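You operate a simulated robot arm through the tools that you are given. There is no shell and no other tool.

You are at the controls of a simulated two-armed robot. One attempt, no reset.

## Task
Lay the drive belt over both pulleys of the skid pump and tension it.
Fine: wind the belt crank till the pointer stands on the green band, then shut the belt cover, fingers clear, and turn its knob tight.

Only the result counts: the job must be done as asked and must still hold three seconds after the hand-in. Knocking over, shifting, dropping, spilling or breaking anything else fails it. A push-on lid holds only when it is set on centred and level and pressed home; a screw cap is set on level and turned clockwise until tight.

## Robot
Two 7-joint arms with fingered hands on one trunk that stands fixed in place. Base frame: the origin is at the foot of the trunk, x ahead of it, y to its left, z up. Readings come in m, degrees, newtons and seconds.
The left shoulder is at [0.128, 0.187, 1.003], the right one opposite. With the tool pointing down near the work surface each hand reaches from about 0.1 to 0.86 m from the base axis, measured 20 degrees to its own side. Payload 3.6 kg a hand.
Tool frame (each hand has its own): the origin (TCP) lies between the finger pads and is the grasp point; the fingertips stand 0.026 m ahead of it; z points along the fingers, y is the line along which they close. Largest opening 0.088 m; the body of the gripper starts 0.03 m behind the TCP. The gripper is a hand of 3 fingers: y runs from the thumb to the fingers, the wrist lies at [-0.017, -0.098, -0.164] in the tool frame, and closing takes about 1.5 s.
Orientation is that of the tool frame in the base frame, as [roll, pitch, yaw] about the fixed x, y, z axes, in that order (R = Rz(yaw) Ry(pitch) Rx(roll)). With the fingers straight down and the wrist toward the robot, the tool's x, y and z point along [0, 1, 0], [1, 0, 0] and [0, 0, -1] of the base frame.

## Interface
- The arms move only by the tool step_arm. It takes "left_moves", "right_moves" or both (then of equal length, played together; a hand with none holds still); each is a list of rows, each a list of 7 numbers: the shift along the tool's x, y, z in m, then the turn, a rotation vector about the tool's x, y, z in degrees, then the gripper command, from -1 (shut) to 1 (fully open), values between in proportion. In form: [[x, y, z, rx, ry, rz, jaw], ...]. A call has 1 to 20 rows; each row is the pose to reach, as a shift and turn from the pose commanded when the call began, along the tool's axes at that moment. Rows are played at 5 a second. More than 0.05 m and 8.6 degrees between two rows, or a gripper value outside its range, and nothing of the call is played. A pose out of reach is approached as far as the arm can. The call stops where the force on the tool passes 40 N (or 10 N more than at its start, if that is more) or the arm is blocked; 0.2 s more then pass. The fingers move at their own pace (about 0.153 m/s each) and stop on an object; they squeeze with about 23 N. The grip force told is the motor's: it shows also when the fingers shut on nothing. Time passes only in rows, and 0.2 s behind the last, so rows that repeat a pose let the fingers close. It gives the time, the measured TCP pose, the force on the tool (base axes), the opening and the grip force at its end, in the units of the frame above (readings bear some noise), with the torque about the TCP (base axes, N m) and any sound that the robot's microphone picked up.
- Cameras (640 x 400 px; columns grow to the right, rows downward): "scene" is now at [0.2856, -0.0193, 0.9132]; the picture's right is [-0.25, -0.97, 0.00], its down [-0.29, 0.07, -0.95] and it looks along [0.93, -0.24, -0.30] (base axes); focal length 214 px, centre (320, 200). "left" rides on the left gripper at [-0.056, -0.08, -0.102] in its tool frame; the picture's right is [-0.73, -0.32, 0.60], its down [0.62, -0.66, 0.41] and it looks along [0.27, 0.68, 0.69] (tool axes); focal length 247 px, centre (320, 200). "right" rides on the right gripper at [0.056, -0.08, -0.102] in its tool frame; the picture's right is [-0.73, 0.32, -0.60], its down [-0.62, -0.67, 0.41] and it looks along [-0.27, 0.68, 0.69] (tool axes); focal length 247 px, centre (320, 200). There is no depth. A picture from a camera that has moved, and an enlarged one, comes with that camera's place and axes in the base frame and with its lens. The place of the scene camera against the robot may be out by one fixed shift of up to 0.018 m in any direction.
- get_image(camera): a new picture of that camera. The clock stands still meanwhile.
- lift_body(by): slides the trunk up (or, below 0, down) by that many m; the arms and the scene camera ride with it, the base frame stays. It gives what a move gives, with no picture.
- preshape(shape, hand): the hand has 3 fingers and takes this shape, open, in about a second: jaw (thumb against the fingers, like two jaws); tri (thumb and two fingers); tip (a fingertip pinch); poke (one finger out to press); point (the index stretched); flat (the hand flat); cup (the hand cupped); fist (a fist). The gripper value then closes the fingers along that shape, each until it touches; the sizes above hold for jaw. It gives what a move gives, with no picture.
- pan_tilt(pan, tilt): turns the head with the scene camera to pan (to the left, within 60 degrees either way) and tilt (down, from -29 to 69), counted from straight ahead of the robot. It gives what a move gives.
- inspect(camera, box): a new picture of the part [left, top, right, bottom] of that camera's present view, enlarged. The clock stands still meanwhile.
- finish_job(): hands the job in; it is judged then, once.

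Places have to be worked out from the pictures, the camera data and where the tool is seen. Open the grippers and draw the arms clear of the work before you hand the job in, unless the task says otherwise.

The tools are called after "Emit:" by a JSON object that holds its "fn" and its "kwargs". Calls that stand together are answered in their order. step_arm: Moves the arms, as the interface text tells. Its arguments: {"type":"object","properties":{"left_moves":{"type":"array","items":{"type":"array","items":{"type":"number"}}},"right_moves":{"type":"array","items":{"type":"array","items":{"type":"number"}}}},"required":[]} The other tools are called the same way: lift_body (by) slides the trunk up or down; preshape (shape, hand) gives the hand a shape; pan_tilt (pan, tilt) turns the head that bears the scene camera; get_image (camera) takes a picture; inspect (camera, box) takes an enlarged picture of a part of a camera's view; finish_job () hands the job in.

At the start:

```text
t: 0.0
left_ee_pos: [0.5162, 0.0867, 1.2372]
left_orientation: [-180.0, 0.0, 90.2]
left_ft_force: [0.0, 0.3, -0.3]
left_torque: [0.0, 0.02, 0.01]
left_opening: 0.0877
left_grip_force: 0.1
left_shape: jaw
right_ee_pos: [0.4304, -0.3744, 1.2295]
right_orientation: [180.0, 0.0, 90.1]
right_ft_force: [-0.2, -0.2, -0.5]
right_torque: [0.0, 0.01, -0.01]
right_opening: 0.0877
right_grip_force: 0.1
right_shape: jaw
trunk travel left (down, up): [-0.15, 0.607]
head pan, tilt: [-14.3, 17.3]
```

scene: 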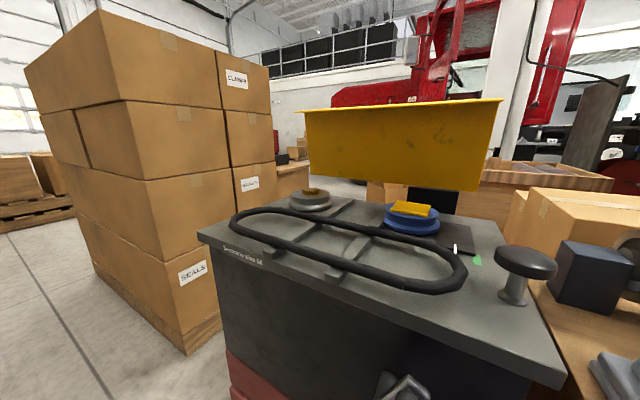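
right: 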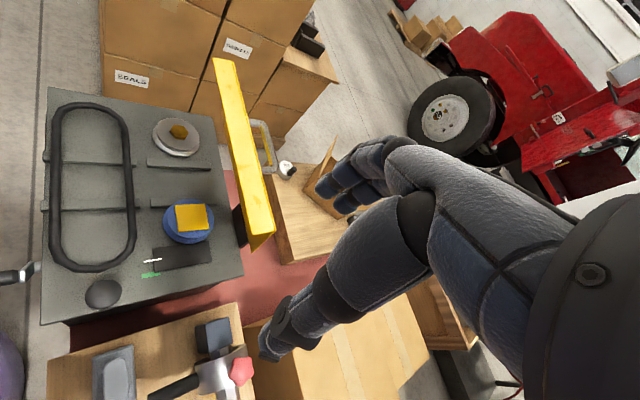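
left: 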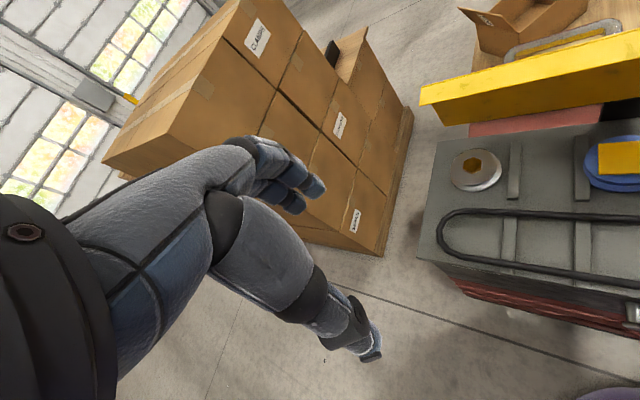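

I start by looking closer at the pump skid, belt, pulleys, crank and cover before moving anything.

Emit:
{"fn": "inspect", "kwargs": {"camera": "scene", "box": [190, 80, 590, 400]}}

Emit:
{"fn": "inspect", "kwargs": {"camera": "right", "box": [0, 40, 320, 400]}}

Emit:
{"fn": "inspect", "kwargs": {"camera": "left", "box": [400, 0, 640, 400]}}

```text
1.25 times, centred on (390, 240) of scene
camera zoom: at [0.2856, -0.0193, 0.9132], right [-0.25, -0.97, 0.0], down [-0.29, 0.07, -0.95], along [0.93, -0.24, -0.3], focal length 268 px, centre (232, 150)
```

zoom: 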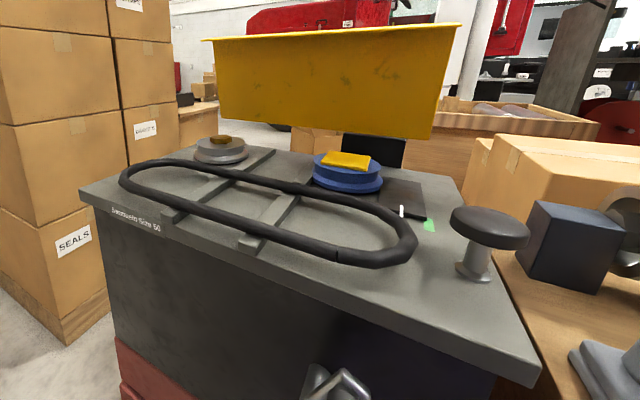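

```text
1.11 times, centred on (160, 220) of right
camera zoom: at [0.3495, -0.3186, 1.3326], right [0.32, -0.73, 0.6], down [-0.66, -0.62, -0.41], along [0.68, -0.27, -0.69], focal length 274 px, centre (498, 178)
```

zoom: 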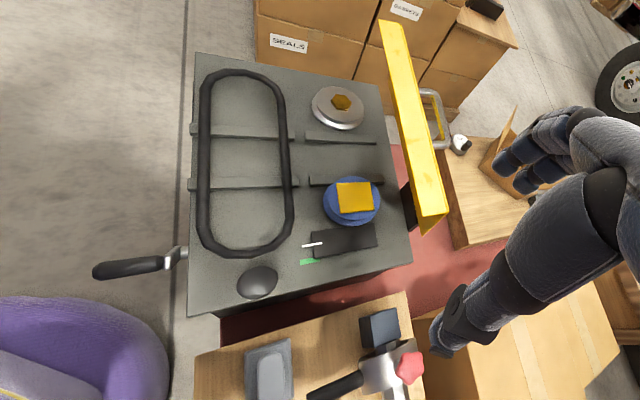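

```text
1.00 times, centred on (520, 200) of left (not enlarged: the box is as wide or as high as the picture)
camera zoom: at [0.4363, 0.0302, 1.34], right [-0.32, -0.74, -0.6], down [-0.67, 0.62, -0.41], along [0.67, 0.27, -0.69], focal length 247 px, centre (120, 200)
```

zoom: 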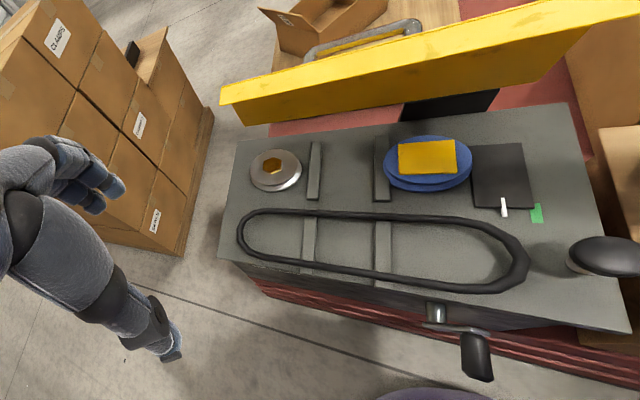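

The deck seems to lie at about z 0.74, with the crank on its front face. I tilt the head down for a better look at the crank, and take enlarged views of the cover's rear and the pulleys.

Emit:
{"fn": "inspect", "kwargs": {"camera": "right", "box": [130, 40, 330, 290]}}

Emit:
{"fn": "inspect", "kwargs": {"camera": "right", "box": [0, 180, 260, 342]}}

Emit:
{"fn": "inspect", "kwargs": {"camera": "scene", "box": [360, 180, 560, 305]}}

Emit:
{"fn": "inspect", "kwargs": {"camera": "left", "box": [480, 0, 640, 100]}}

Emit:
{"fn": "pan_tilt", "kwargs": {"pan": -20, "tilt": 50}}

```text
1.60 times, centred on (230, 165) of right
camera zoom: at [0.3495, -0.3186, 1.3326], right [0.32, -0.73, 0.6], down [-0.66, -0.62, -0.41], along [0.68, -0.27, -0.69], focal length 395 px, centre (464, 256)
```

zoom: 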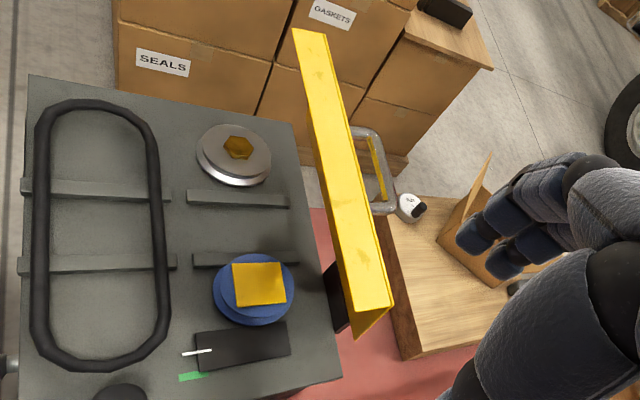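

```text
2.46 times, centred on (130, 261) of right
camera zoom: at [0.3495, -0.3186, 1.3326], right [0.32, -0.73, 0.6], down [-0.66, -0.62, -0.41], along [0.68, -0.27, -0.69], focal length 608 px, centre (788, 50)
```

zoom: 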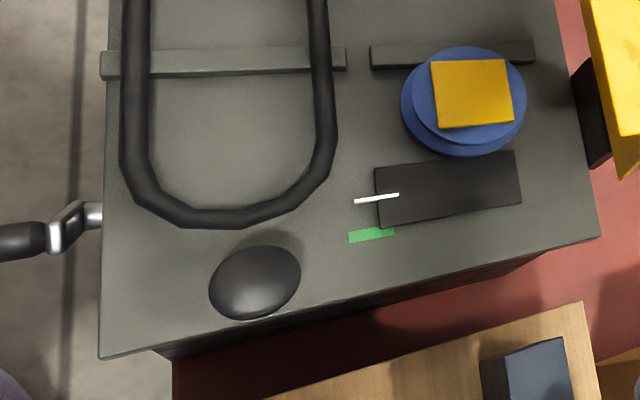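

```text
3.20 times, centred on (460, 242) of scene
camera zoom: at [0.2856, -0.0193, 0.9132], right [-0.25, -0.97, 0.0], down [-0.29, 0.07, -0.95], along [0.93, -0.24, -0.3], focal length 686 px, centre (-128, 64)
```

zoom: 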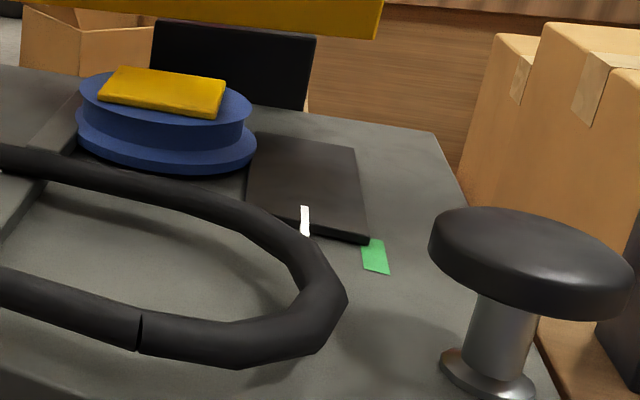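

```text
4.00 times, centred on (560, 50) of left
camera zoom: at [0.4363, 0.0302, 1.34], right [-0.32, -0.74, -0.6], down [-0.67, 0.62, -0.41], along [0.67, 0.27, -0.69], focal length 988 px, centre (-640, 800)
```

zoom: 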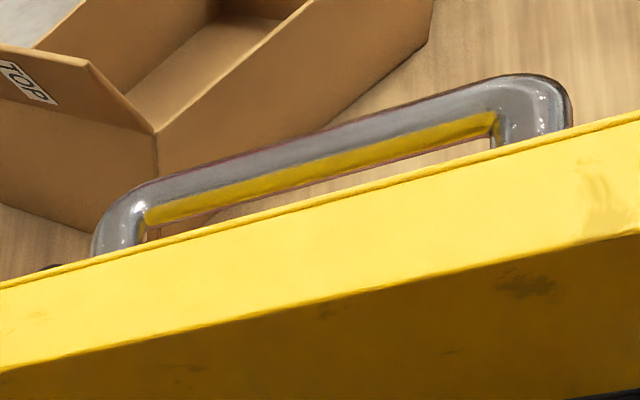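

```text
t: 1.0
left_ee_pos: [0.5175, 0.086, 1.2376]
left_orientation: [-179.9, 0.0, 90.1]
left_ft_force: [-0.3, -0.6, 0.2]
left_torque: [0.0, -0.02, 0.02]
left_opening: 0.0878
left_grip_force: 0.1
left_shape: jaw
right_ee_pos: [0.4292, -0.3753, 1.2298]
right_orientation: [-179.9, 0.1, 90.0]
right_ft_force: [0.7, -0.6, 0.5]
right_torque: [-0.01, 0.01, -0.03]
right_opening: 0.0877
right_grip_force: 0.1
right_shape: jaw
trunk travel left (down, up): [-0.15, 0.607]
head pan, tilt: [-20.0, 50.0]
```

Now a picture from the tilted head to see the crank and front face.

Emit:
{"fn": "get_image", "kwargs": {"camera": "scene"}}

Emit:
{"fn": "inspect", "kwargs": {"camera": "right", "box": [220, 100, 320, 180]}}

Emit:
{"fn": "inspect", "kwargs": {"camera": "left", "box": [560, 280, 640, 400]}}

```text
taken
camera scene: at [0.2675, -0.0226, 0.8632], right [-0.34, -0.94, 0.0], down [-0.72, 0.26, -0.64], along [0.6, -0.22, -0.77], focal length 214 px, centre (320, 200)
```

scene: 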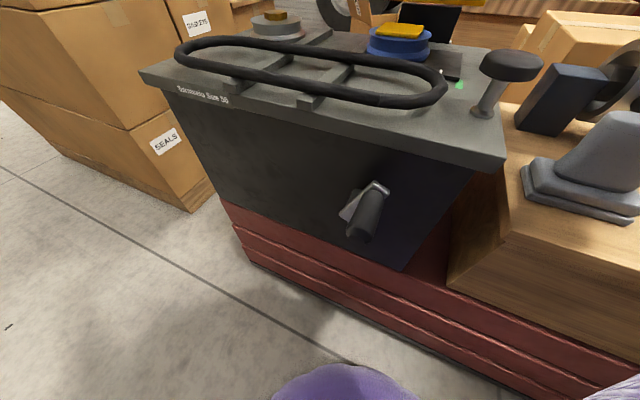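

```text
5.00 times, centred on (270, 140) of right
camera zoom: at [0.3495, -0.3186, 1.3327], right [0.32, -0.73, 0.6], down [-0.66, -0.62, -0.41], along [0.68, -0.27, -0.69], focal length 1235 px, centre (570, 500)
```

zoom: 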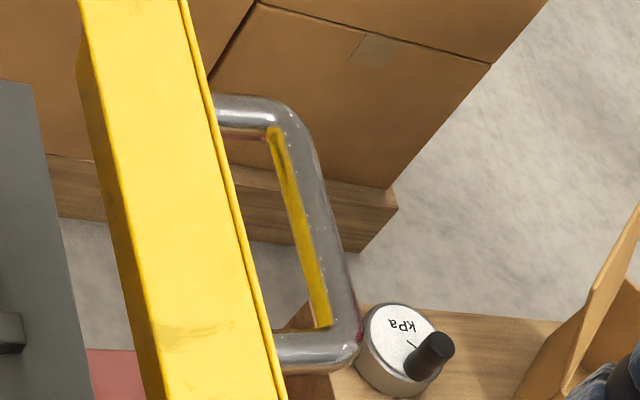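

```text
3.33 times, centred on (600, 340) of left
camera zoom: at [0.4363, 0.0302, 1.34], right [-0.32, -0.74, -0.6], down [-0.67, 0.62, -0.41], along [0.67, 0.27, -0.69], focal length 823 px, centre (-613, -267)
```

zoom: 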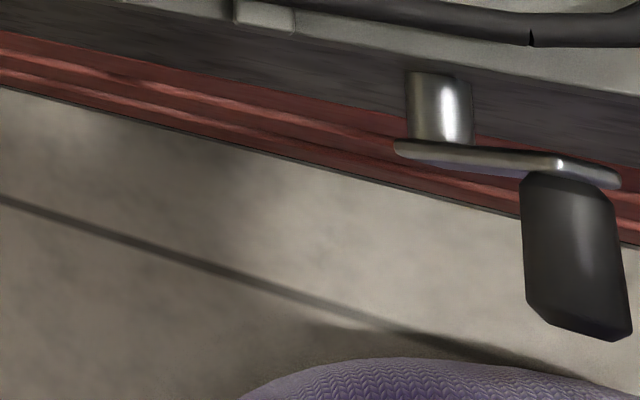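

The deck is turned about 45° (its front face with the crank looks to the robot's left-front), pulleys near (0.754,-0.127) and (0.599,-0.284), belt in front of them. I enlarge the pulleys, pointer and crank from the present views.

Emit:
{"fn": "pan_tilt", "kwargs": {"pan": -20, "tilt": 25}}

Emit:
{"fn": "inspect", "kwargs": {"camera": "right", "box": [150, 180, 230, 230]}}

Emit:
{"fn": "inspect", "kwargs": {"camera": "right", "box": [140, 110, 220, 160]}}

Emit:
{"fn": "inspect", "kwargs": {"camera": "left", "box": [560, 120, 640, 220]}}

Emit:
{"fn": "inspect", "kwargs": {"camera": "left", "box": [430, 120, 560, 200]}}

```text
t: 1.9
left_ee_pos: [0.5178, 0.0872, 1.2372]
left_orientation: [-179.8, 0.0, 90.0]
left_ft_force: [-0.8, 1.2, -0.1]
left_torque: [-0.02, -0.02, 0.0]
left_opening: 0.0878
left_grip_force: 0.0
left_shape: jaw
right_ee_pos: [0.4295, -0.3761, 1.2285]
right_orientation: [-179.9, 0.1, 90.2]
right_ft_force: [0.0, -0.7, 0.0]
right_torque: [-0.02, 0.04, -0.04]
right_opening: 0.0876
right_grip_force: 0.0
right_shape: jaw
trunk travel left (down, up): [-0.15, 0.607]
head pan, tilt: [-20.0, 25.0]
```

```text
8.00 times, centred on (190, 205) of right
camera zoom: at [0.3495, -0.3186, 1.3326], right [0.32, -0.73, 0.6], down [-0.66, -0.62, -0.41], along [0.68, -0.27, -0.69], focal length 1976 px, centre (1360, 160)
```

zoom: 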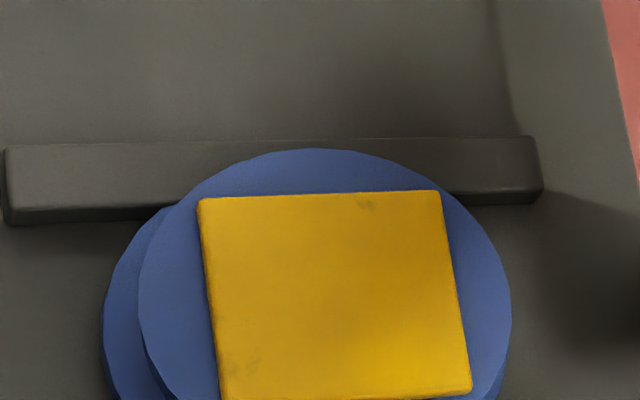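

```text
8.00 times, centred on (180, 135) of right
camera zoom: at [0.3495, -0.3186, 1.3326], right [0.32, -0.73, 0.6], down [-0.66, -0.62, -0.41], along [0.68, -0.27, -0.69], focal length 1976 px, centre (1440, 720)
```

zoom: 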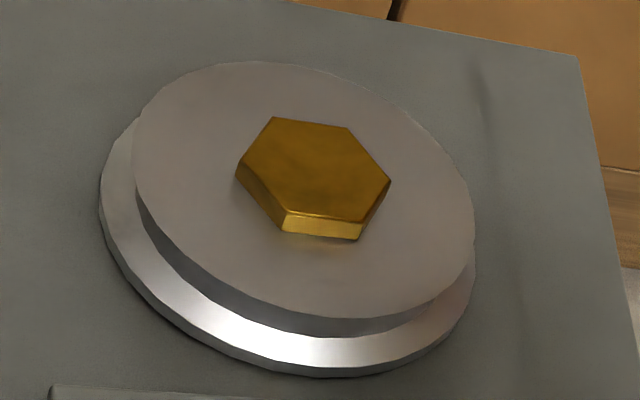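

```text
4.00 times, centred on (600, 170) of left
camera zoom: at [0.4363, 0.0302, 1.34], right [-0.32, -0.74, -0.6], down [-0.67, 0.62, -0.41], along [0.67, 0.27, -0.69], focal length 988 px, centre (-800, 320)
```

zoom: 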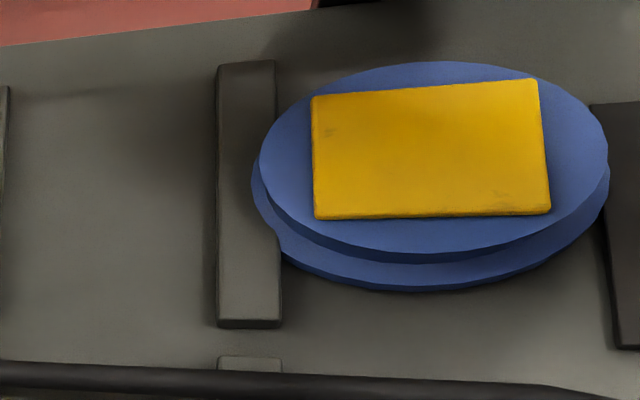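

```text
4.92 times, centred on (495, 160) of left
camera zoom: at [0.4363, 0.0302, 1.34], right [-0.32, -0.74, -0.6], down [-0.67, 0.62, -0.41], along [0.67, 0.27, -0.69], focal length 1216 px, centre (-542, 397)
```

zoom: 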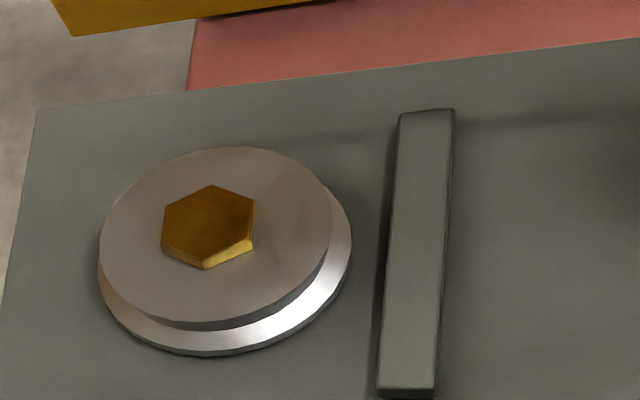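

Now the level scene view enlarged, for pulley profile and the pointer.

Emit:
{"fn": "get_image", "kwargs": {"camera": "scene"}}

Emit:
{"fn": "inspect", "kwargs": {"camera": "scene", "box": [350, 135, 450, 198]}}

Emit:
{"fn": "inspect", "kwargs": {"camera": "scene", "box": [240, 120, 340, 183]}}

```text
taken
camera scene: at [0.2817, -0.0277, 0.9005], right [-0.34, -0.94, 0.0], down [-0.4, 0.14, -0.91], along [0.85, -0.31, -0.42], focal length 214 px, centre (320, 200)
```

scene: 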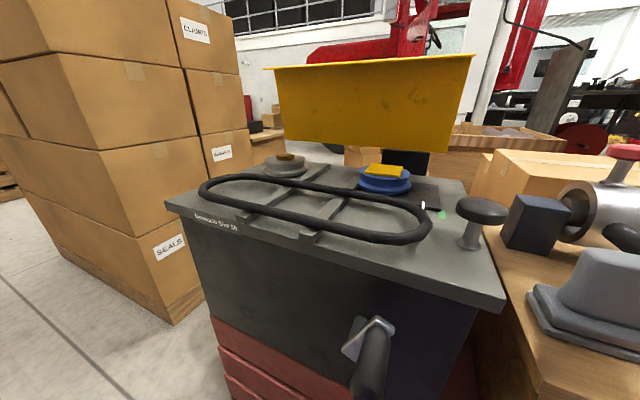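

```text
6.35 times, centred on (400, 166) of scene
camera zoom: at [0.2817, -0.0277, 0.9005], right [-0.34, -0.94, 0.0], down [-0.4, 0.14, -0.91], along [0.85, -0.31, -0.42], focal length 1362 px, centre (-188, 413)
```

zoom: 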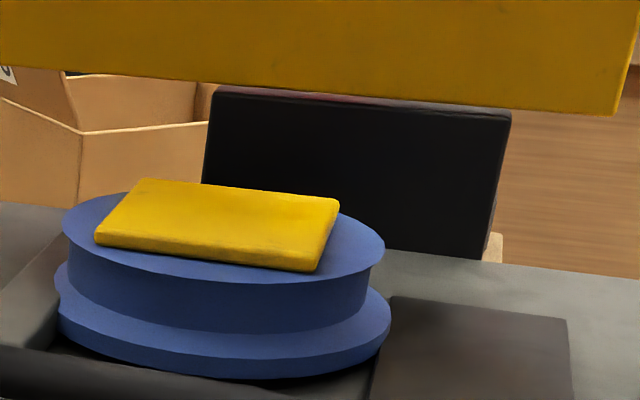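

```text
6.35 times, centred on (290, 152) of scene
camera zoom: at [0.2817, -0.0277, 0.9005], right [-0.34, -0.94, 0.0], down [-0.4, 0.14, -0.91], along [0.85, -0.31, -0.42], focal length 1362 px, centre (510, 508)
```

zoom: 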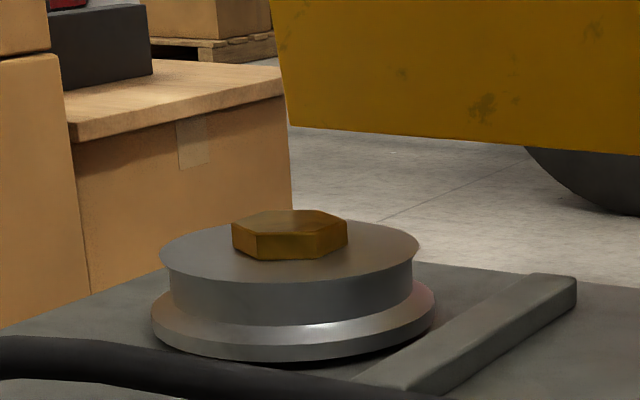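

The pulley tops are about 0.094 m across and 0.217 m apart. I measure the belt more exactly with enlarged views from the right camera.

Emit:
{"fn": "inspect", "kwargs": {"camera": "right", "box": [40, 95, 140, 158]}}

Emit:
{"fn": "inspect", "kwargs": {"camera": "right", "box": [40, 215, 140, 278]}}

Emit:
{"fn": "inspect", "kwargs": {"camera": "right", "box": [40, 155, 140, 218]}}

Emit:
{"fn": "inspect", "kwargs": {"camera": "right", "box": [130, 235, 210, 285]}}

```text
6.35 times, centred on (90, 126) of right
camera zoom: at [0.3495, -0.3186, 1.3326], right [0.32, -0.73, 0.6], down [-0.66, -0.62, -0.41], along [0.68, -0.27, -0.69], focal length 1568 px, centre (1780, 667)
```

zoom: 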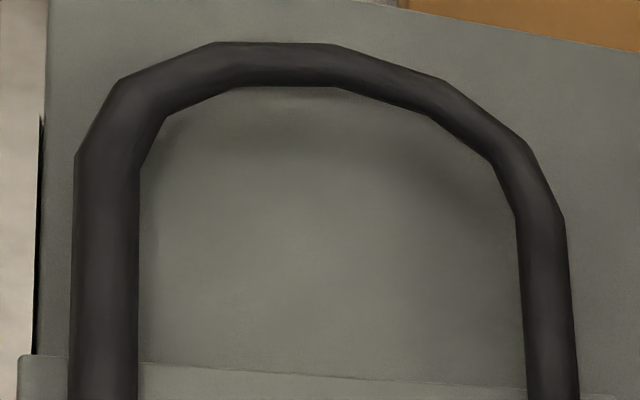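

```text
6.35 times, centred on (90, 246) of right
camera zoom: at [0.3495, -0.3186, 1.3326], right [0.32, -0.73, 0.6], down [-0.66, -0.62, -0.41], along [0.68, -0.27, -0.69], focal length 1568 px, centre (1780, -95)
```

zoom: 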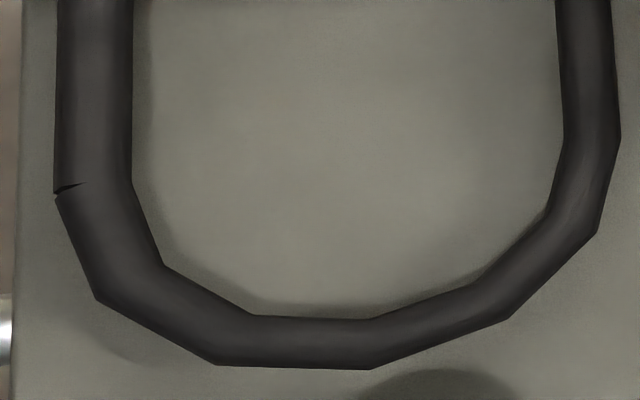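

```text
6.35 times, centred on (90, 186) of right
camera zoom: at [0.3495, -0.3186, 1.3326], right [0.32, -0.73, 0.6], down [-0.66, -0.62, -0.41], along [0.68, -0.27, -0.69], focal length 1568 px, centre (1780, 286)
```

zoom: 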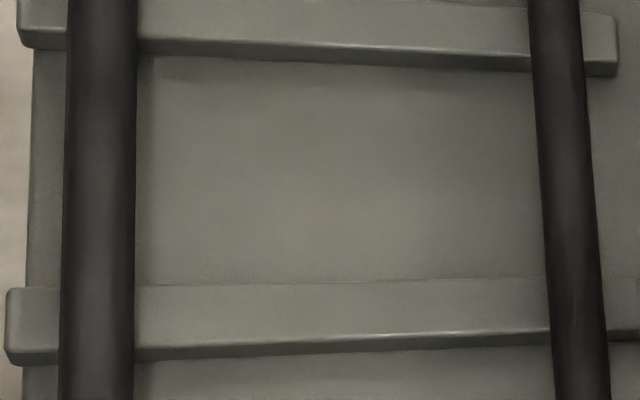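

```text
8.00 times, centred on (170, 260) of right
camera zoom: at [0.3495, -0.3186, 1.3326], right [0.32, -0.73, 0.6], down [-0.66, -0.62, -0.41], along [0.68, -0.27, -0.69], focal length 1976 px, centre (1520, -280)
```

zoom: 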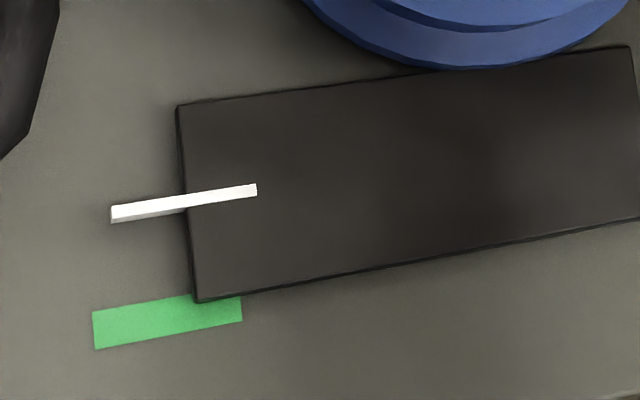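

The belt seems to be a flexible loop (0.34 m by 0.104 m between cord centres, cord about 15 mm), lying on the front ribs. I bring each hand above its end of the belt, turned so that the fingers close along the belt's long axis (yaw 135).

Emit:
{"fn": "step_arm", "kwargs": {"left_moves": [[-0.008, 0.019, 0.036, 0, 0, -5.6, 1], [-0.016, 0.038, 0.072, 0, 0, -11.2, 1], [-0.024, 0.057, 0.108, 0, 0, -16.8, 1], [-0.032, 0.076, 0.144, 0, 0, -22.5, 1], [-0.04, 0.096, 0.18, 0, 0, -28.1, 1], [-0.048, 0.115, 0.216, 0, 0, -33.7, 1], [-0.056, 0.134, 0.252, 0, 0, -39.4, 1], [-0.0635, 0.1535, 0.287, 0, 0, -45, 1]], "right_moves": [[0.02, 0, 0.035, 0, 0, -5.6, 1], [0.04, 0, 0.07, 0, 0, -11.2, 1], [0.06, 0, 0.105, 0, 0, -16.8, 1], [0.08, 0, 0.14, 0, 0, -22.5, 1], [0.1, 0, 0.175, 0, 0, -28.1, 1], [0.12, 0, 0.21, 0, 0, -33.7, 1], [0.14, 0, 0.245, 0, 0, -39.4, 1], [0.158, 0.001, 0.2785, 0, 0, -45, 1]]}}

```text
t: 3.7
left_ee_pos: [0.671, 0.0231, 0.9478]
left_orientation: [180.0, -0.1, 135.3]
left_ft_force: [-0.3, 0.4, 0.2]
left_torque: [-0.01, -0.01, -0.01]
left_opening: 0.0879
left_grip_force: 0.1
left_shape: jaw
right_ee_pos: [0.4304, -0.2182, 0.9499]
right_orientation: [-179.9, 0.0, 135.1]
right_ft_force: [0.4, 0.2, -1.0]
right_torque: [-0.01, -0.01, -0.01]
right_opening: 0.0878
right_grip_force: 0.2
right_shape: jaw
trunk travel left (down, up): [-0.15, 0.607]
head pan, tilt: [-20.0, 25.0]
```

Both hands reached the poses above the belt ends. I look from all three cameras.

Emit:
{"fn": "get_image", "kwargs": {"camera": "scene"}}

Emit:
{"fn": "get_image", "kwargs": {"camera": "left"}}

Emit:
{"fn": "get_image", "kwargs": {"camera": "right"}}

```text
taken
camera scene: at [0.2822, -0.028, 0.9003], right [-0.34, -0.94, 0.0], down [-0.4, 0.14, -0.91], along [0.85, -0.31, -0.42], focal length 214 px, centre (320, 200)
```

scene: 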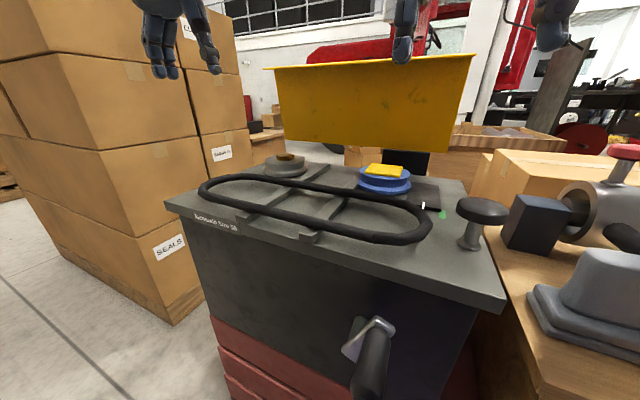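

```text
taken
camera left: at [0.6543, -0.0732, 1.0504], right [0.3, -0.74, -0.6], down [-0.91, -0.03, -0.41], along [0.29, 0.67, -0.69], focal length 247 px, centre (320, 200)
```

left: 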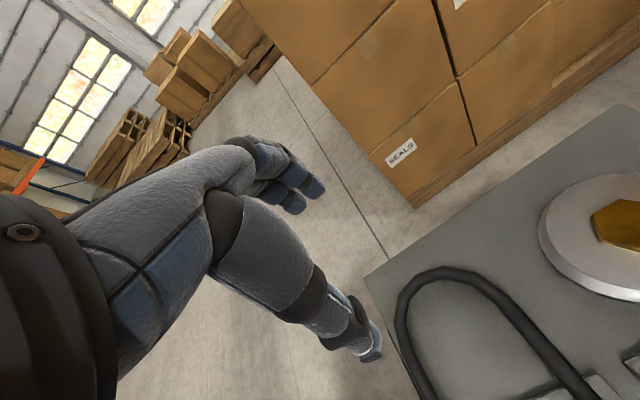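

```text
taken
camera right: at [0.3343, -0.2346, 1.0532], right [0.75, -0.29, 0.6], down [-0.03, -0.91, -0.41], along [0.67, 0.29, -0.69], focal length 247 px, centre (320, 200)
```

right: 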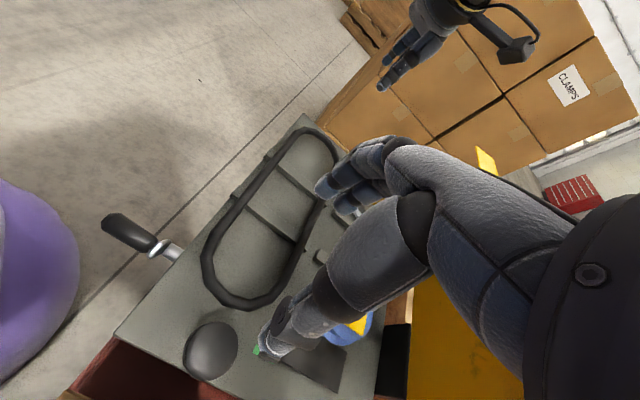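

I zoom into both hand views to fix the belt ends' positions and height.

Emit:
{"fn": "inspect", "kwargs": {"camera": "left", "box": [370, 230, 610, 380]}}

Emit:
{"fn": "inspect", "kwargs": {"camera": "right", "box": [90, 110, 410, 310]}}

Emit:
{"fn": "inspect", "kwargs": {"camera": "scene", "box": [180, 140, 500, 340]}}

```text
2.67 times, centred on (490, 305) of left
camera zoom: at [0.6543, -0.0732, 1.0504], right [0.3, -0.74, -0.6], down [-0.91, -0.03, -0.41], along [0.29, 0.67, -0.69], focal length 659 px, centre (-133, -80)
```

zoom: 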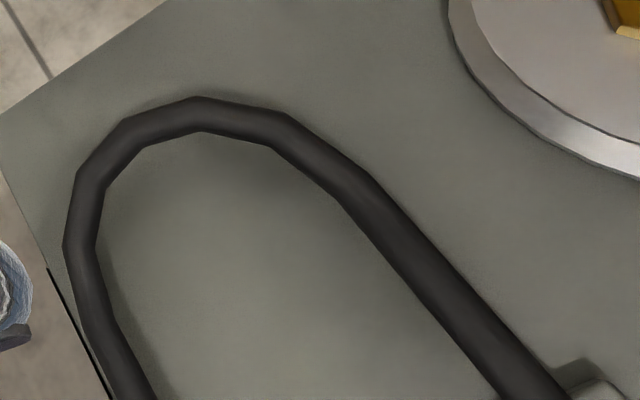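

```text
2.00 times, centred on (250, 210) of right
camera zoom: at [0.3343, -0.2346, 1.0532], right [0.75, -0.29, 0.6], down [-0.03, -0.91, -0.41], along [0.67, 0.29, -0.69], focal length 494 px, centre (460, 180)
```

zoom: 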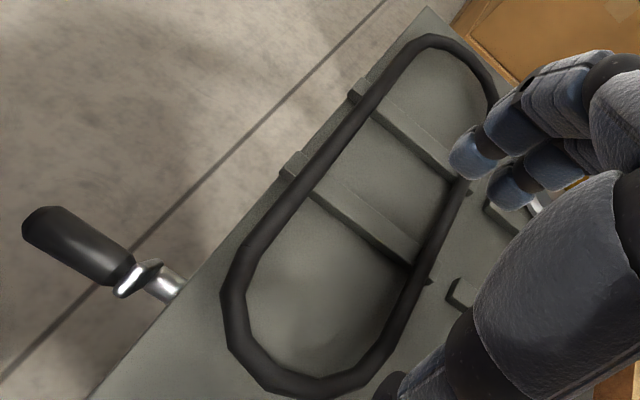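

```text
2.00 times, centred on (340, 240) of scene
camera zoom: at [0.2822, -0.028, 0.9003], right [-0.34, -0.94, 0.0], down [-0.4, 0.14, -0.91], along [0.85, -0.31, -0.42], focal length 429 px, centre (280, 120)
```

zoom: 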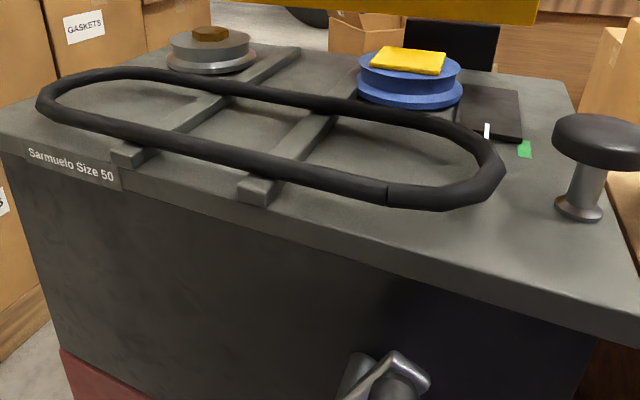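

With properly normalised camera axes the belt ends come out at (0.686,0.024) and (0.436,-0.226), cord centre z≈0.76; the pulley axes at about (0.758,-0.127) and (0.602,-0.282). I try the fingertip-pinch shape to see which fingers would sit inside the loop.

Emit:
{"fn": "preshape", "kwargs": {"hand": "right", "shape": "tip"}}

Emit:
{"fn": "get_image", "kwargs": {"camera": "right"}}

```text
t: 4.6
left_ee_pos: [0.6711, 0.0235, 0.9493]
left_orientation: [-180.0, 0.0, 135.1]
left_ft_force: [0.2, 0.2, -0.1]
left_torque: [0.0, -0.02, 0.0]
left_opening: 0.0878
left_grip_force: 0.2
left_shape: jaw
right_ee_pos: [0.4315, -0.2176, 0.9517]
right_orientation: [180.0, 0.1, 135.1]
right_ft_force: [0.6, 0.1, 0.7]
right_torque: [0.02, 0.0, 0.0]
right_opening: 0.0878
right_grip_force: 0.0
right_shape: tip
trunk travel left (down, up): [-0.15, 0.607]
head pan, tilt: [-20.0, 25.0]
```

```text
taken
camera right: at [0.3338, -0.2343, 1.0541], right [0.75, -0.29, 0.6], down [-0.03, -0.91, -0.41], along [0.67, 0.29, -0.69], focal length 247 px, centre (320, 200)
```

right: 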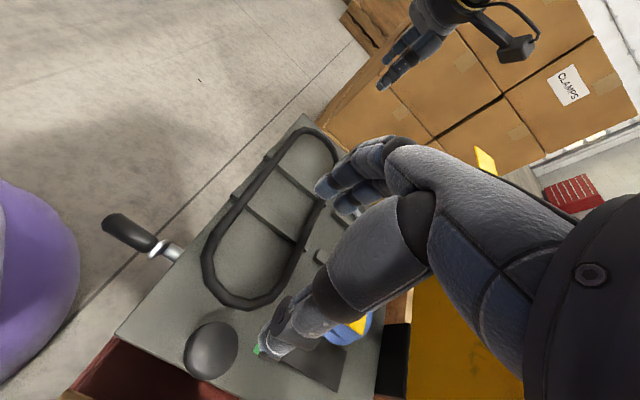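

The open tip shape looks the same as jaw; I close both hands in the air to compare how the fingers meet (left jaw, right tip).

Emit:
{"fn": "step_arm", "kwargs": {"left_moves": [[0, 0, 0, 0, 0, 0, -0.8], [0, 0, 0, 0, 0, 0, -0.8], [0, 0, 0, 0, 0, 0, -0.8], [0, 0, 0, 0, 0, 0, -0.8], [0, 0, 0, 0, 0, 0, -0.8], [0, 0, 0, 0, 0, 0, -0.8], [0, 0, 0, 0, 0, 0, -0.8]], "right_moves": [[0, 0, 0, 0, 0, 0, -0.8], [0, 0, 0, 0, 0, 0, -0.8], [0, 0, 0, 0, 0, 0, -0.8], [0, 0, 0, 0, 0, 0, -0.8], [0, 0, 0, 0, 0, 0, -0.8], [0, 0, 0, 0, 0, 0, -0.8], [0, 0, 0, 0, 0, 0, -0.8]]}}

Emit:
{"fn": "get_image", "kwargs": {"camera": "right"}}

Emit:
{"fn": "get_image", "kwargs": {"camera": "left"}}

Emit:
{"fn": "get_image", "kwargs": {"camera": "scene"}}

```text
t: 6.2
left_ee_pos: [0.6716, 0.0237, 0.9479]
left_orientation: [179.9, -0.1, 135.1]
left_ft_force: [-0.2, 0.0, 1.2]
left_torque: [-0.01, -0.01, 0.05]
left_opening: 0.009
left_grip_force: 0.0
left_shape: jaw
right_ee_pos: [0.431, -0.2176, 0.9512]
right_orientation: [180.0, 0.0, 135.1]
right_ft_force: [-0.4, 0.3, 0.5]
right_torque: [-0.01, 0.01, -0.03]
right_opening: 0.0091
right_grip_force: 0.1
right_shape: tip
trunk travel left (down, up): [-0.15, 0.607]
head pan, tilt: [-20.0, 25.0]
```

```text
taken
camera right: at [0.3338, -0.2343, 1.0539], right [0.75, -0.29, 0.6], down [-0.03, -0.91, -0.41], along [0.67, 0.29, -0.69], focal length 247 px, centre (320, 200)
```

right: 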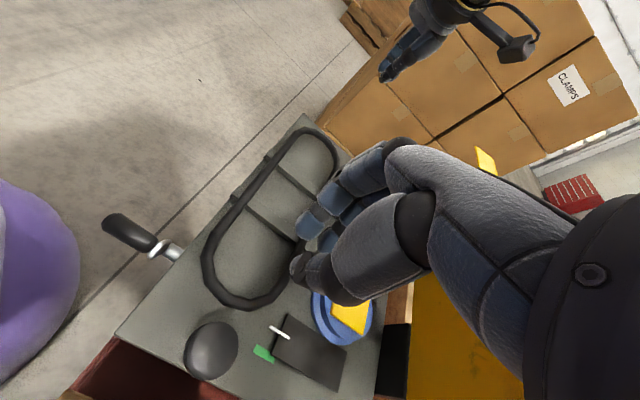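

```text
taken
camera left: at [0.6534, -0.0729, 1.0515], right [0.29, -0.74, -0.6], down [-0.91, -0.03, -0.41], along [0.29, 0.67, -0.69], focal length 247 px, centre (320, 200)
```

left: 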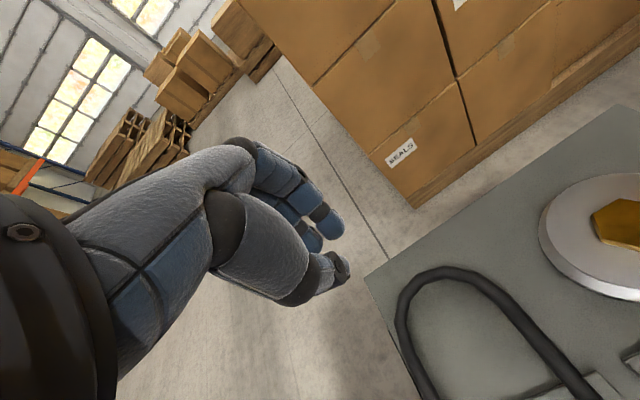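

```text
taken
camera scene: at [0.2817, -0.0278, 0.9006], right [-0.34, -0.94, 0.0], down [-0.4, 0.14, -0.91], along [0.85, -0.31, -0.42], focal length 214 px, centre (320, 200)
```

scene: 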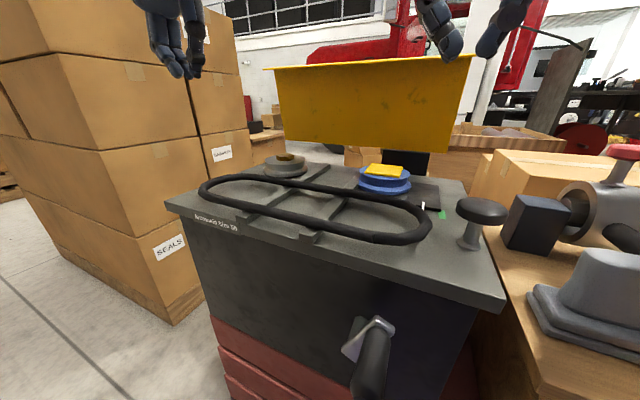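

Jaw and tip look alike, so I keep jaw. The mushroom knob (0.406,-0.265) stands close to the belt's near end, so I first take the far end with the left hand and pull the belt a little away from the knob. Opening both hands and lowering the left one over the far end.

Emit:
{"fn": "preshape", "kwargs": {"hand": "right", "shape": "jaw"}}

Emit:
{"fn": "step_arm", "kwargs": {"left_moves": [[0, 0, 0, 0, 0, 0, 1], [-0.0025, 0.0025, 0.01, 0, 0, 0, 1], [-0.005, 0.005, 0.04, 0, 0, 0, 1], [-0.0075, 0.0075, 0.07, 0, 0, 0, 1], [-0.0098, 0.0098, 0.1, 0, 0, 0, 1], [-0.0098, 0.0098, 0.12, 0, 0, 0, 1], [-0.0098, 0.0098, 0.135, 0, 0, 0, 1]]}}

Emit:
{"fn": "get_image", "kwargs": {"camera": "left"}}

Emit:
{"fn": "get_image", "kwargs": {"camera": "scene"}}

```text
t: 7.1
left_ee_pos: [0.6716, 0.0237, 0.9495]
left_orientation: [-180.0, -0.1, 135.0]
left_ft_force: [-0.2, 0.2, -0.3]
left_torque: [-0.04, 0.0, 0.01]
left_opening: 0.0092
left_grip_force: 0.1
left_shape: jaw
right_ee_pos: [0.4303, -0.2192, 0.9501]
right_orientation: [-179.9, 0.0, 135.1]
right_ft_force: [0.6, -0.5, 0.0]
right_torque: [-0.03, 0.06, 0.02]
right_opening: 0.0876
right_grip_force: 0.1
right_shape: jaw
trunk travel left (down, up): [-0.15, 0.607]
head pan, tilt: [-20.0, 25.0]
```

```text
t: 8.7
left_ee_pos: [0.6849, 0.0234, 0.8147]
left_orientation: [180.0, 0.0, 135.0]
left_ft_force: [-1.4, -0.4, -0.3]
left_torque: [0.06, 0.02, 0.02]
left_opening: 0.0876
left_grip_force: 0.0
left_shape: jaw
right_ee_pos: [0.4308, -0.2169, 0.9506]
right_orientation: [180.0, 0.1, 135.1]
right_ft_force: [1.0, 0.6, -0.4]
right_torque: [-0.01, -0.02, -0.02]
right_opening: 0.0877
right_grip_force: 0.1
right_shape: jaw
trunk travel left (down, up): [-0.15, 0.607]
head pan, tilt: [-20.0, 25.0]
```

```text
taken
camera left: at [0.6668, -0.0729, 0.9176], right [0.3, -0.74, -0.6], down [-0.91, -0.03, -0.41], along [0.29, 0.67, -0.69], focal length 247 px, centre (320, 200)
```

left: 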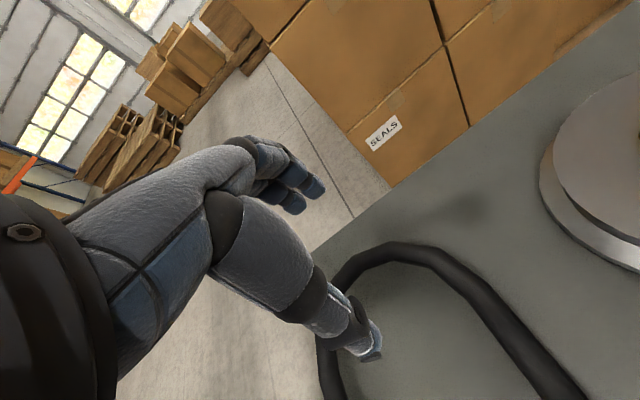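

```text
taken
camera scene: at [0.2818, -0.0278, 0.9006], right [-0.34, -0.94, 0.0], down [-0.4, 0.14, -0.91], along [0.85, -0.31, -0.42], focal length 214 px, centre (320, 200)
```

scene: 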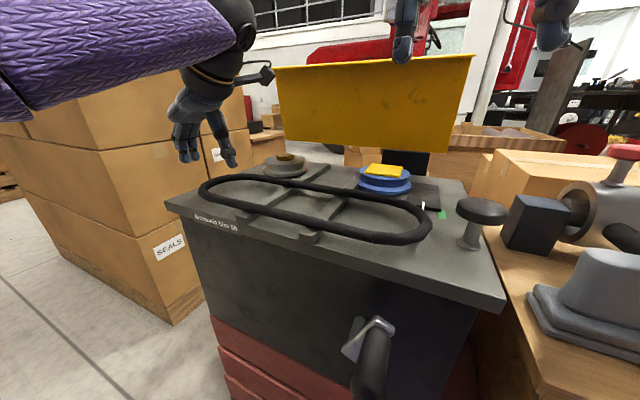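

The far end of the belt lies centred between thumb and fingers. I lower the last 38 mm and close.

Emit:
{"fn": "step_arm", "kwargs": {"left_moves": [[0, 0, 0.015, 0, 0, 0, 1], [0, 0, 0.03, 0, 0, 0, 1], [0, 0, 0.038, 0, 0, 0, 1], [0, 0, 0.038, 0, 0, 0, 0.4]]}}

Emit:
{"fn": "get_image", "kwargs": {"camera": "left"}}

Emit:
{"fn": "inspect", "kwargs": {"camera": "scene", "box": [130, 90, 290, 240]}}

```text
t: 9.7
left_ee_pos: [0.6846, 0.0236, 0.777]
left_orientation: [180.0, -0.2, 135.1]
left_ft_force: [-0.2, 0.3, 0.7]
left_torque: [-0.01, 0.0, 0.0]
left_opening: 0.062
left_grip_force: 0.1
left_shape: jaw
right_ee_pos: [0.4295, -0.2182, 0.9497]
right_orientation: [180.0, 0.0, 135.1]
right_ft_force: [-0.4, 0.6, -0.2]
right_torque: [0.02, -0.02, -0.01]
right_opening: 0.0875
right_grip_force: 0.0
right_shape: jaw
trunk travel left (down, up): [-0.15, 0.607]
head pan, tilt: [-20.0, 25.0]
```

```text
taken
camera left: at [0.6666, -0.073, 0.8796], right [0.29, -0.74, -0.6], down [-0.91, -0.03, -0.41], along [0.29, 0.67, -0.69], focal length 247 px, centre (320, 200)
```

left: 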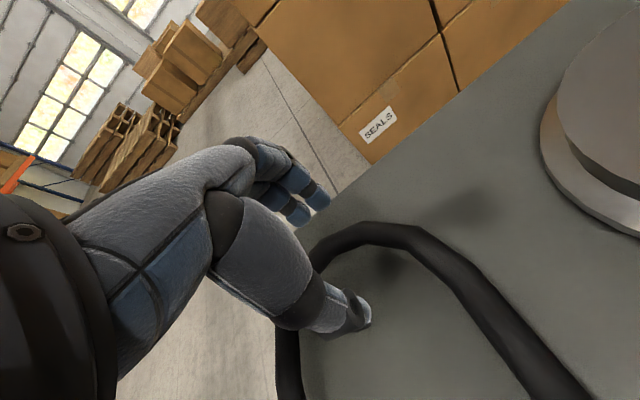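

```text
2.67 times, centred on (210, 165) of scene
camera zoom: at [0.2817, -0.0278, 0.9006], right [-0.34, -0.94, 0.0], down [-0.4, 0.14, -0.91], along [0.85, -0.31, -0.42], focal length 572 px, centre (613, 293)
```

zoom: 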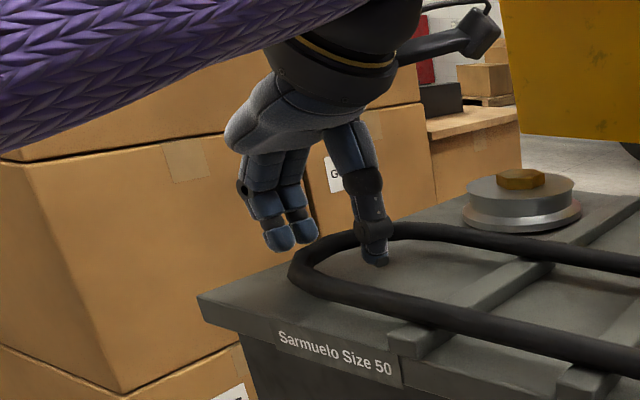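

Thumb is inside the loop and the fingers outside, no contact. Close the grip.

Emit:
{"fn": "step_arm", "kwargs": {"left_moves": [[0, 0, 0, 0, 0, 0, 0], [0, 0, 0, 0, 0, 0, -0.4], [0, 0, 0, 0, 0, 0, -1], [0, 0, 0, 0, 0, 0, -1], [0, 0, 0, 0, 0, 0, -1], [0, 0, 0, 0, 0, 0, -1], [0, 0, 0, 0, 0, 0, -1]]}}

Emit:
{"fn": "get_image", "kwargs": {"camera": "left"}}

Emit:
{"fn": "inspect", "kwargs": {"camera": "scene", "box": [130, 90, 290, 240]}}

```text
t: 11.3
left_ee_pos: [0.6837, 0.0223, 0.7768]
left_orientation: [180.0, -0.1, 135.1]
left_ft_force: [-0.2, -0.4, -1.0]
left_torque: [0.01, 0.02, 0.02]
left_opening: 0.005
left_grip_force: 23.0
left_shape: jaw
right_ee_pos: [0.4309, -0.2183, 0.9513]
right_orientation: [-180.0, -0.1, 135.0]
right_ft_force: [-0.2, -0.7, 0.4]
right_torque: [-0.03, 0.0, -0.04]
right_opening: 0.0878
right_grip_force: 0.0
right_shape: jaw
trunk travel left (down, up): [-0.15, 0.607]
head pan, tilt: [-20.0, 25.0]
```

```text
taken
camera left: at [0.6666, -0.0731, 0.88], right [0.29, -0.74, -0.6], down [-0.91, -0.03, -0.41], along [0.29, 0.67, -0.69], focal length 247 px, centre (320, 200)
```

left: 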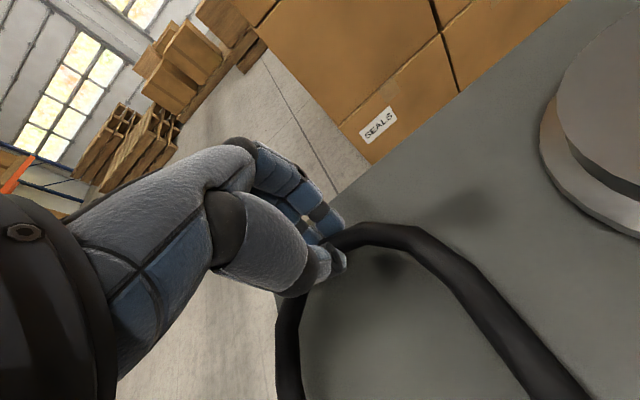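

```text
2.67 times, centred on (210, 165) of scene
camera zoom: at [0.2817, -0.0278, 0.9006], right [-0.34, -0.94, 0.0], down [-0.4, 0.14, -0.91], along [0.85, -0.31, -0.42], focal length 572 px, centre (613, 293)
```

zoom: 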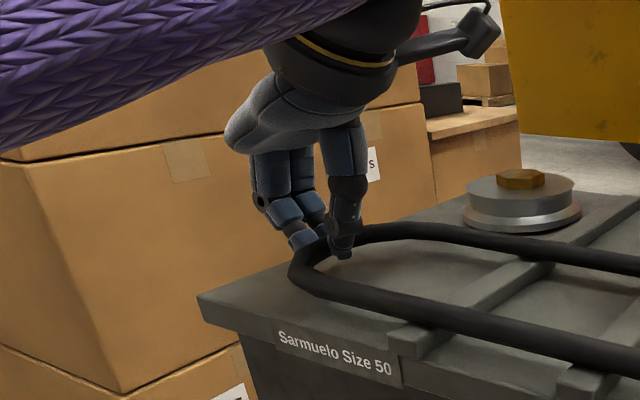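

The reading is 5 mm opening at 23 N; I lift 25 mm to see whether the belt is held and how it bends.

Emit:
{"fn": "step_arm", "kwargs": {"left_moves": [[0, 0, -0.008, 0, 0, 0, -1], [0, 0, -0.016, 0, 0, 0, -1], [0, 0, -0.025, 0, 0, 0, -1], [0, 0, -0.025, 0, 0, 0, -1]]}}

Emit:
{"fn": "get_image", "kwargs": {"camera": "left"}}

Emit:
{"fn": "get_image", "kwargs": {"camera": "scene"}}

Emit:
{"fn": "get_image", "kwargs": {"camera": "right"}}

```text
t: 12.3
left_ee_pos: [0.6855, 0.023, 0.8023]
left_orientation: [-180.0, 0.0, 135.1]
left_ft_force: [-0.5, -0.2, -0.6]
left_torque: [0.02, -0.04, 0.0]
left_opening: 0.0055
left_grip_force: 22.5
left_shape: jaw
right_ee_pos: [0.4303, -0.2188, 0.9506]
right_orientation: [179.9, 0.0, 135.1]
right_ft_force: [0.5, 0.3, 0.3]
right_torque: [0.04, 0.02, 0.01]
right_opening: 0.0877
right_grip_force: 0.1
right_shape: jaw
trunk travel left (down, up): [-0.15, 0.607]
head pan, tilt: [-20.0, 25.0]
```

```text
taken
camera left: at [0.667, -0.0727, 0.9046], right [0.29, -0.74, -0.6], down [-0.91, -0.03, -0.41], along [0.29, 0.67, -0.69], focal length 247 px, centre (320, 200)
```

left: 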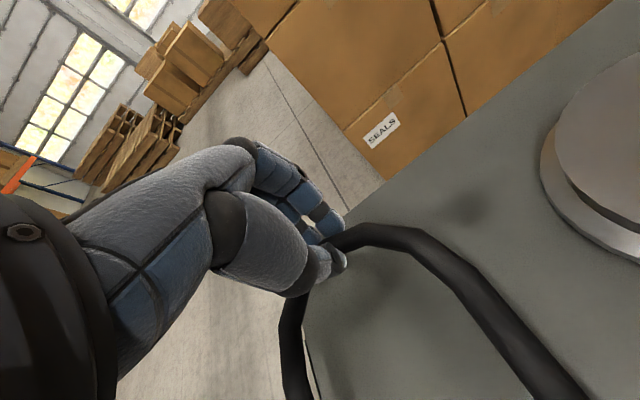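

```text
taken
camera scene: at [0.2817, -0.0278, 0.9006], right [-0.34, -0.94, 0.0], down [-0.4, 0.14, -0.91], along [0.85, -0.31, -0.42], focal length 214 px, centre (320, 200)
```

scene: 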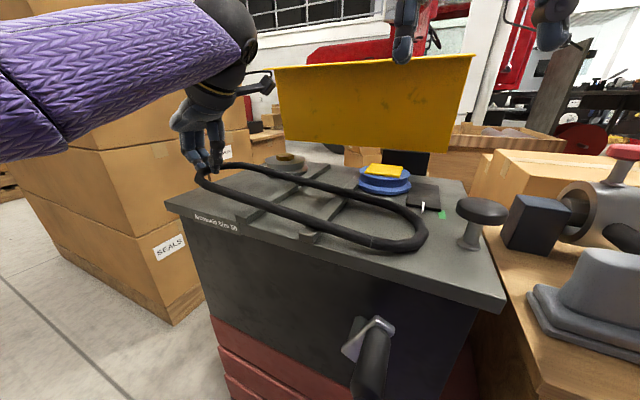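

```text
taken
camera right: at [0.3338, -0.2343, 1.0539], right [0.75, -0.29, 0.6], down [-0.03, -0.91, -0.41], along [0.67, 0.29, -0.69], focal length 247 px, centre (320, 200)
```

right: 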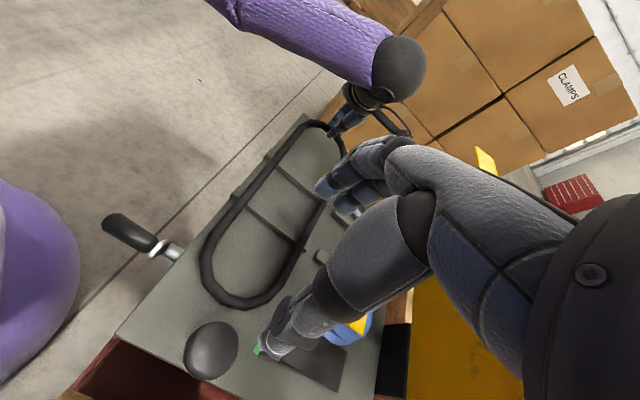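

The belt is held and stays fairly stiff. I pull it 45 mm along its long axis, away from the knob, and look at the near end.

Emit:
{"fn": "step_arm", "kwargs": {"left_moves": [[0, 0.012, 0, 0, 0, 0, -1], [0, 0.024, 0, 0, 0, 0, -1], [0, 0.036, 0, 0, 0, 0, -1], [0, 0.045, 0, 0, 0, 0, -1], [0, 0.045, 0, 0, 0, 0, -1]]}}

Emit:
{"fn": "get_image", "kwargs": {"camera": "scene"}}

Emit:
{"fn": "inspect", "kwargs": {"camera": "right", "box": [90, 110, 410, 390]}}

```text
t: 13.5
left_ee_pos: [0.717, 0.0555, 0.8019]
left_orientation: [-180.0, -0.1, 135.1]
left_ft_force: [0.1, -0.9, -0.5]
left_torque: [0.02, -0.02, 0.01]
left_opening: 0.0054
left_grip_force: 23.1
left_shape: jaw
right_ee_pos: [0.4311, -0.2176, 0.9505]
right_orientation: [179.9, 0.1, 135.0]
right_ft_force: [0.0, -0.4, -0.4]
right_torque: [0.0, 0.0, -0.01]
right_opening: 0.0875
right_grip_force: 0.1
right_shape: jaw
trunk travel left (down, up): [-0.15, 0.607]
head pan, tilt: [-20.0, 25.0]
```

```text
taken
camera scene: at [0.2817, -0.0278, 0.9006], right [-0.34, -0.94, 0.0], down [-0.4, 0.14, -0.91], along [0.85, -0.31, -0.42], focal length 214 px, centre (320, 200)
```

scene: 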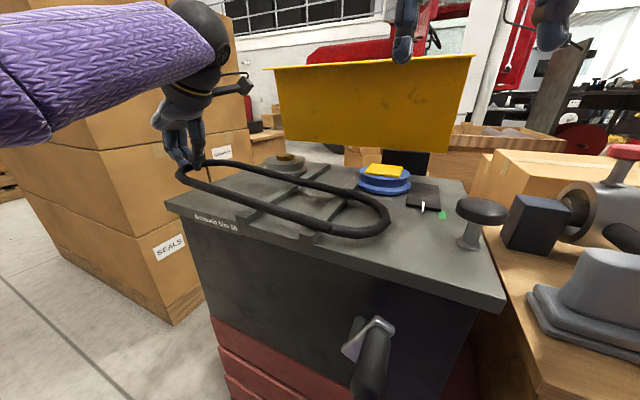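

```text
1.43 times, centred on (250, 250) of right
camera zoom: at [0.3338, -0.2343, 1.0539], right [0.75, -0.29, 0.6], down [-0.03, -0.91, -0.41], along [0.67, 0.29, -0.69], focal length 353 px, centre (420, 129)
```

zoom: 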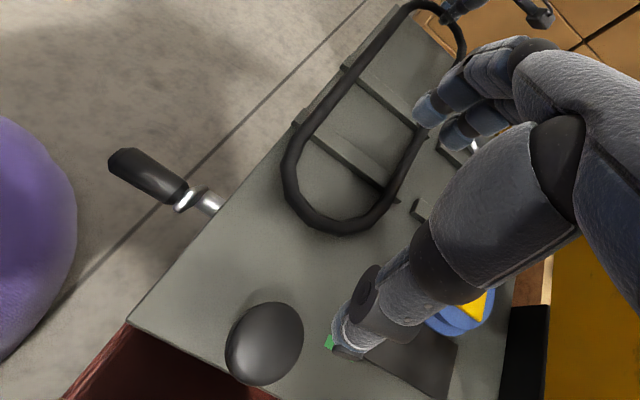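

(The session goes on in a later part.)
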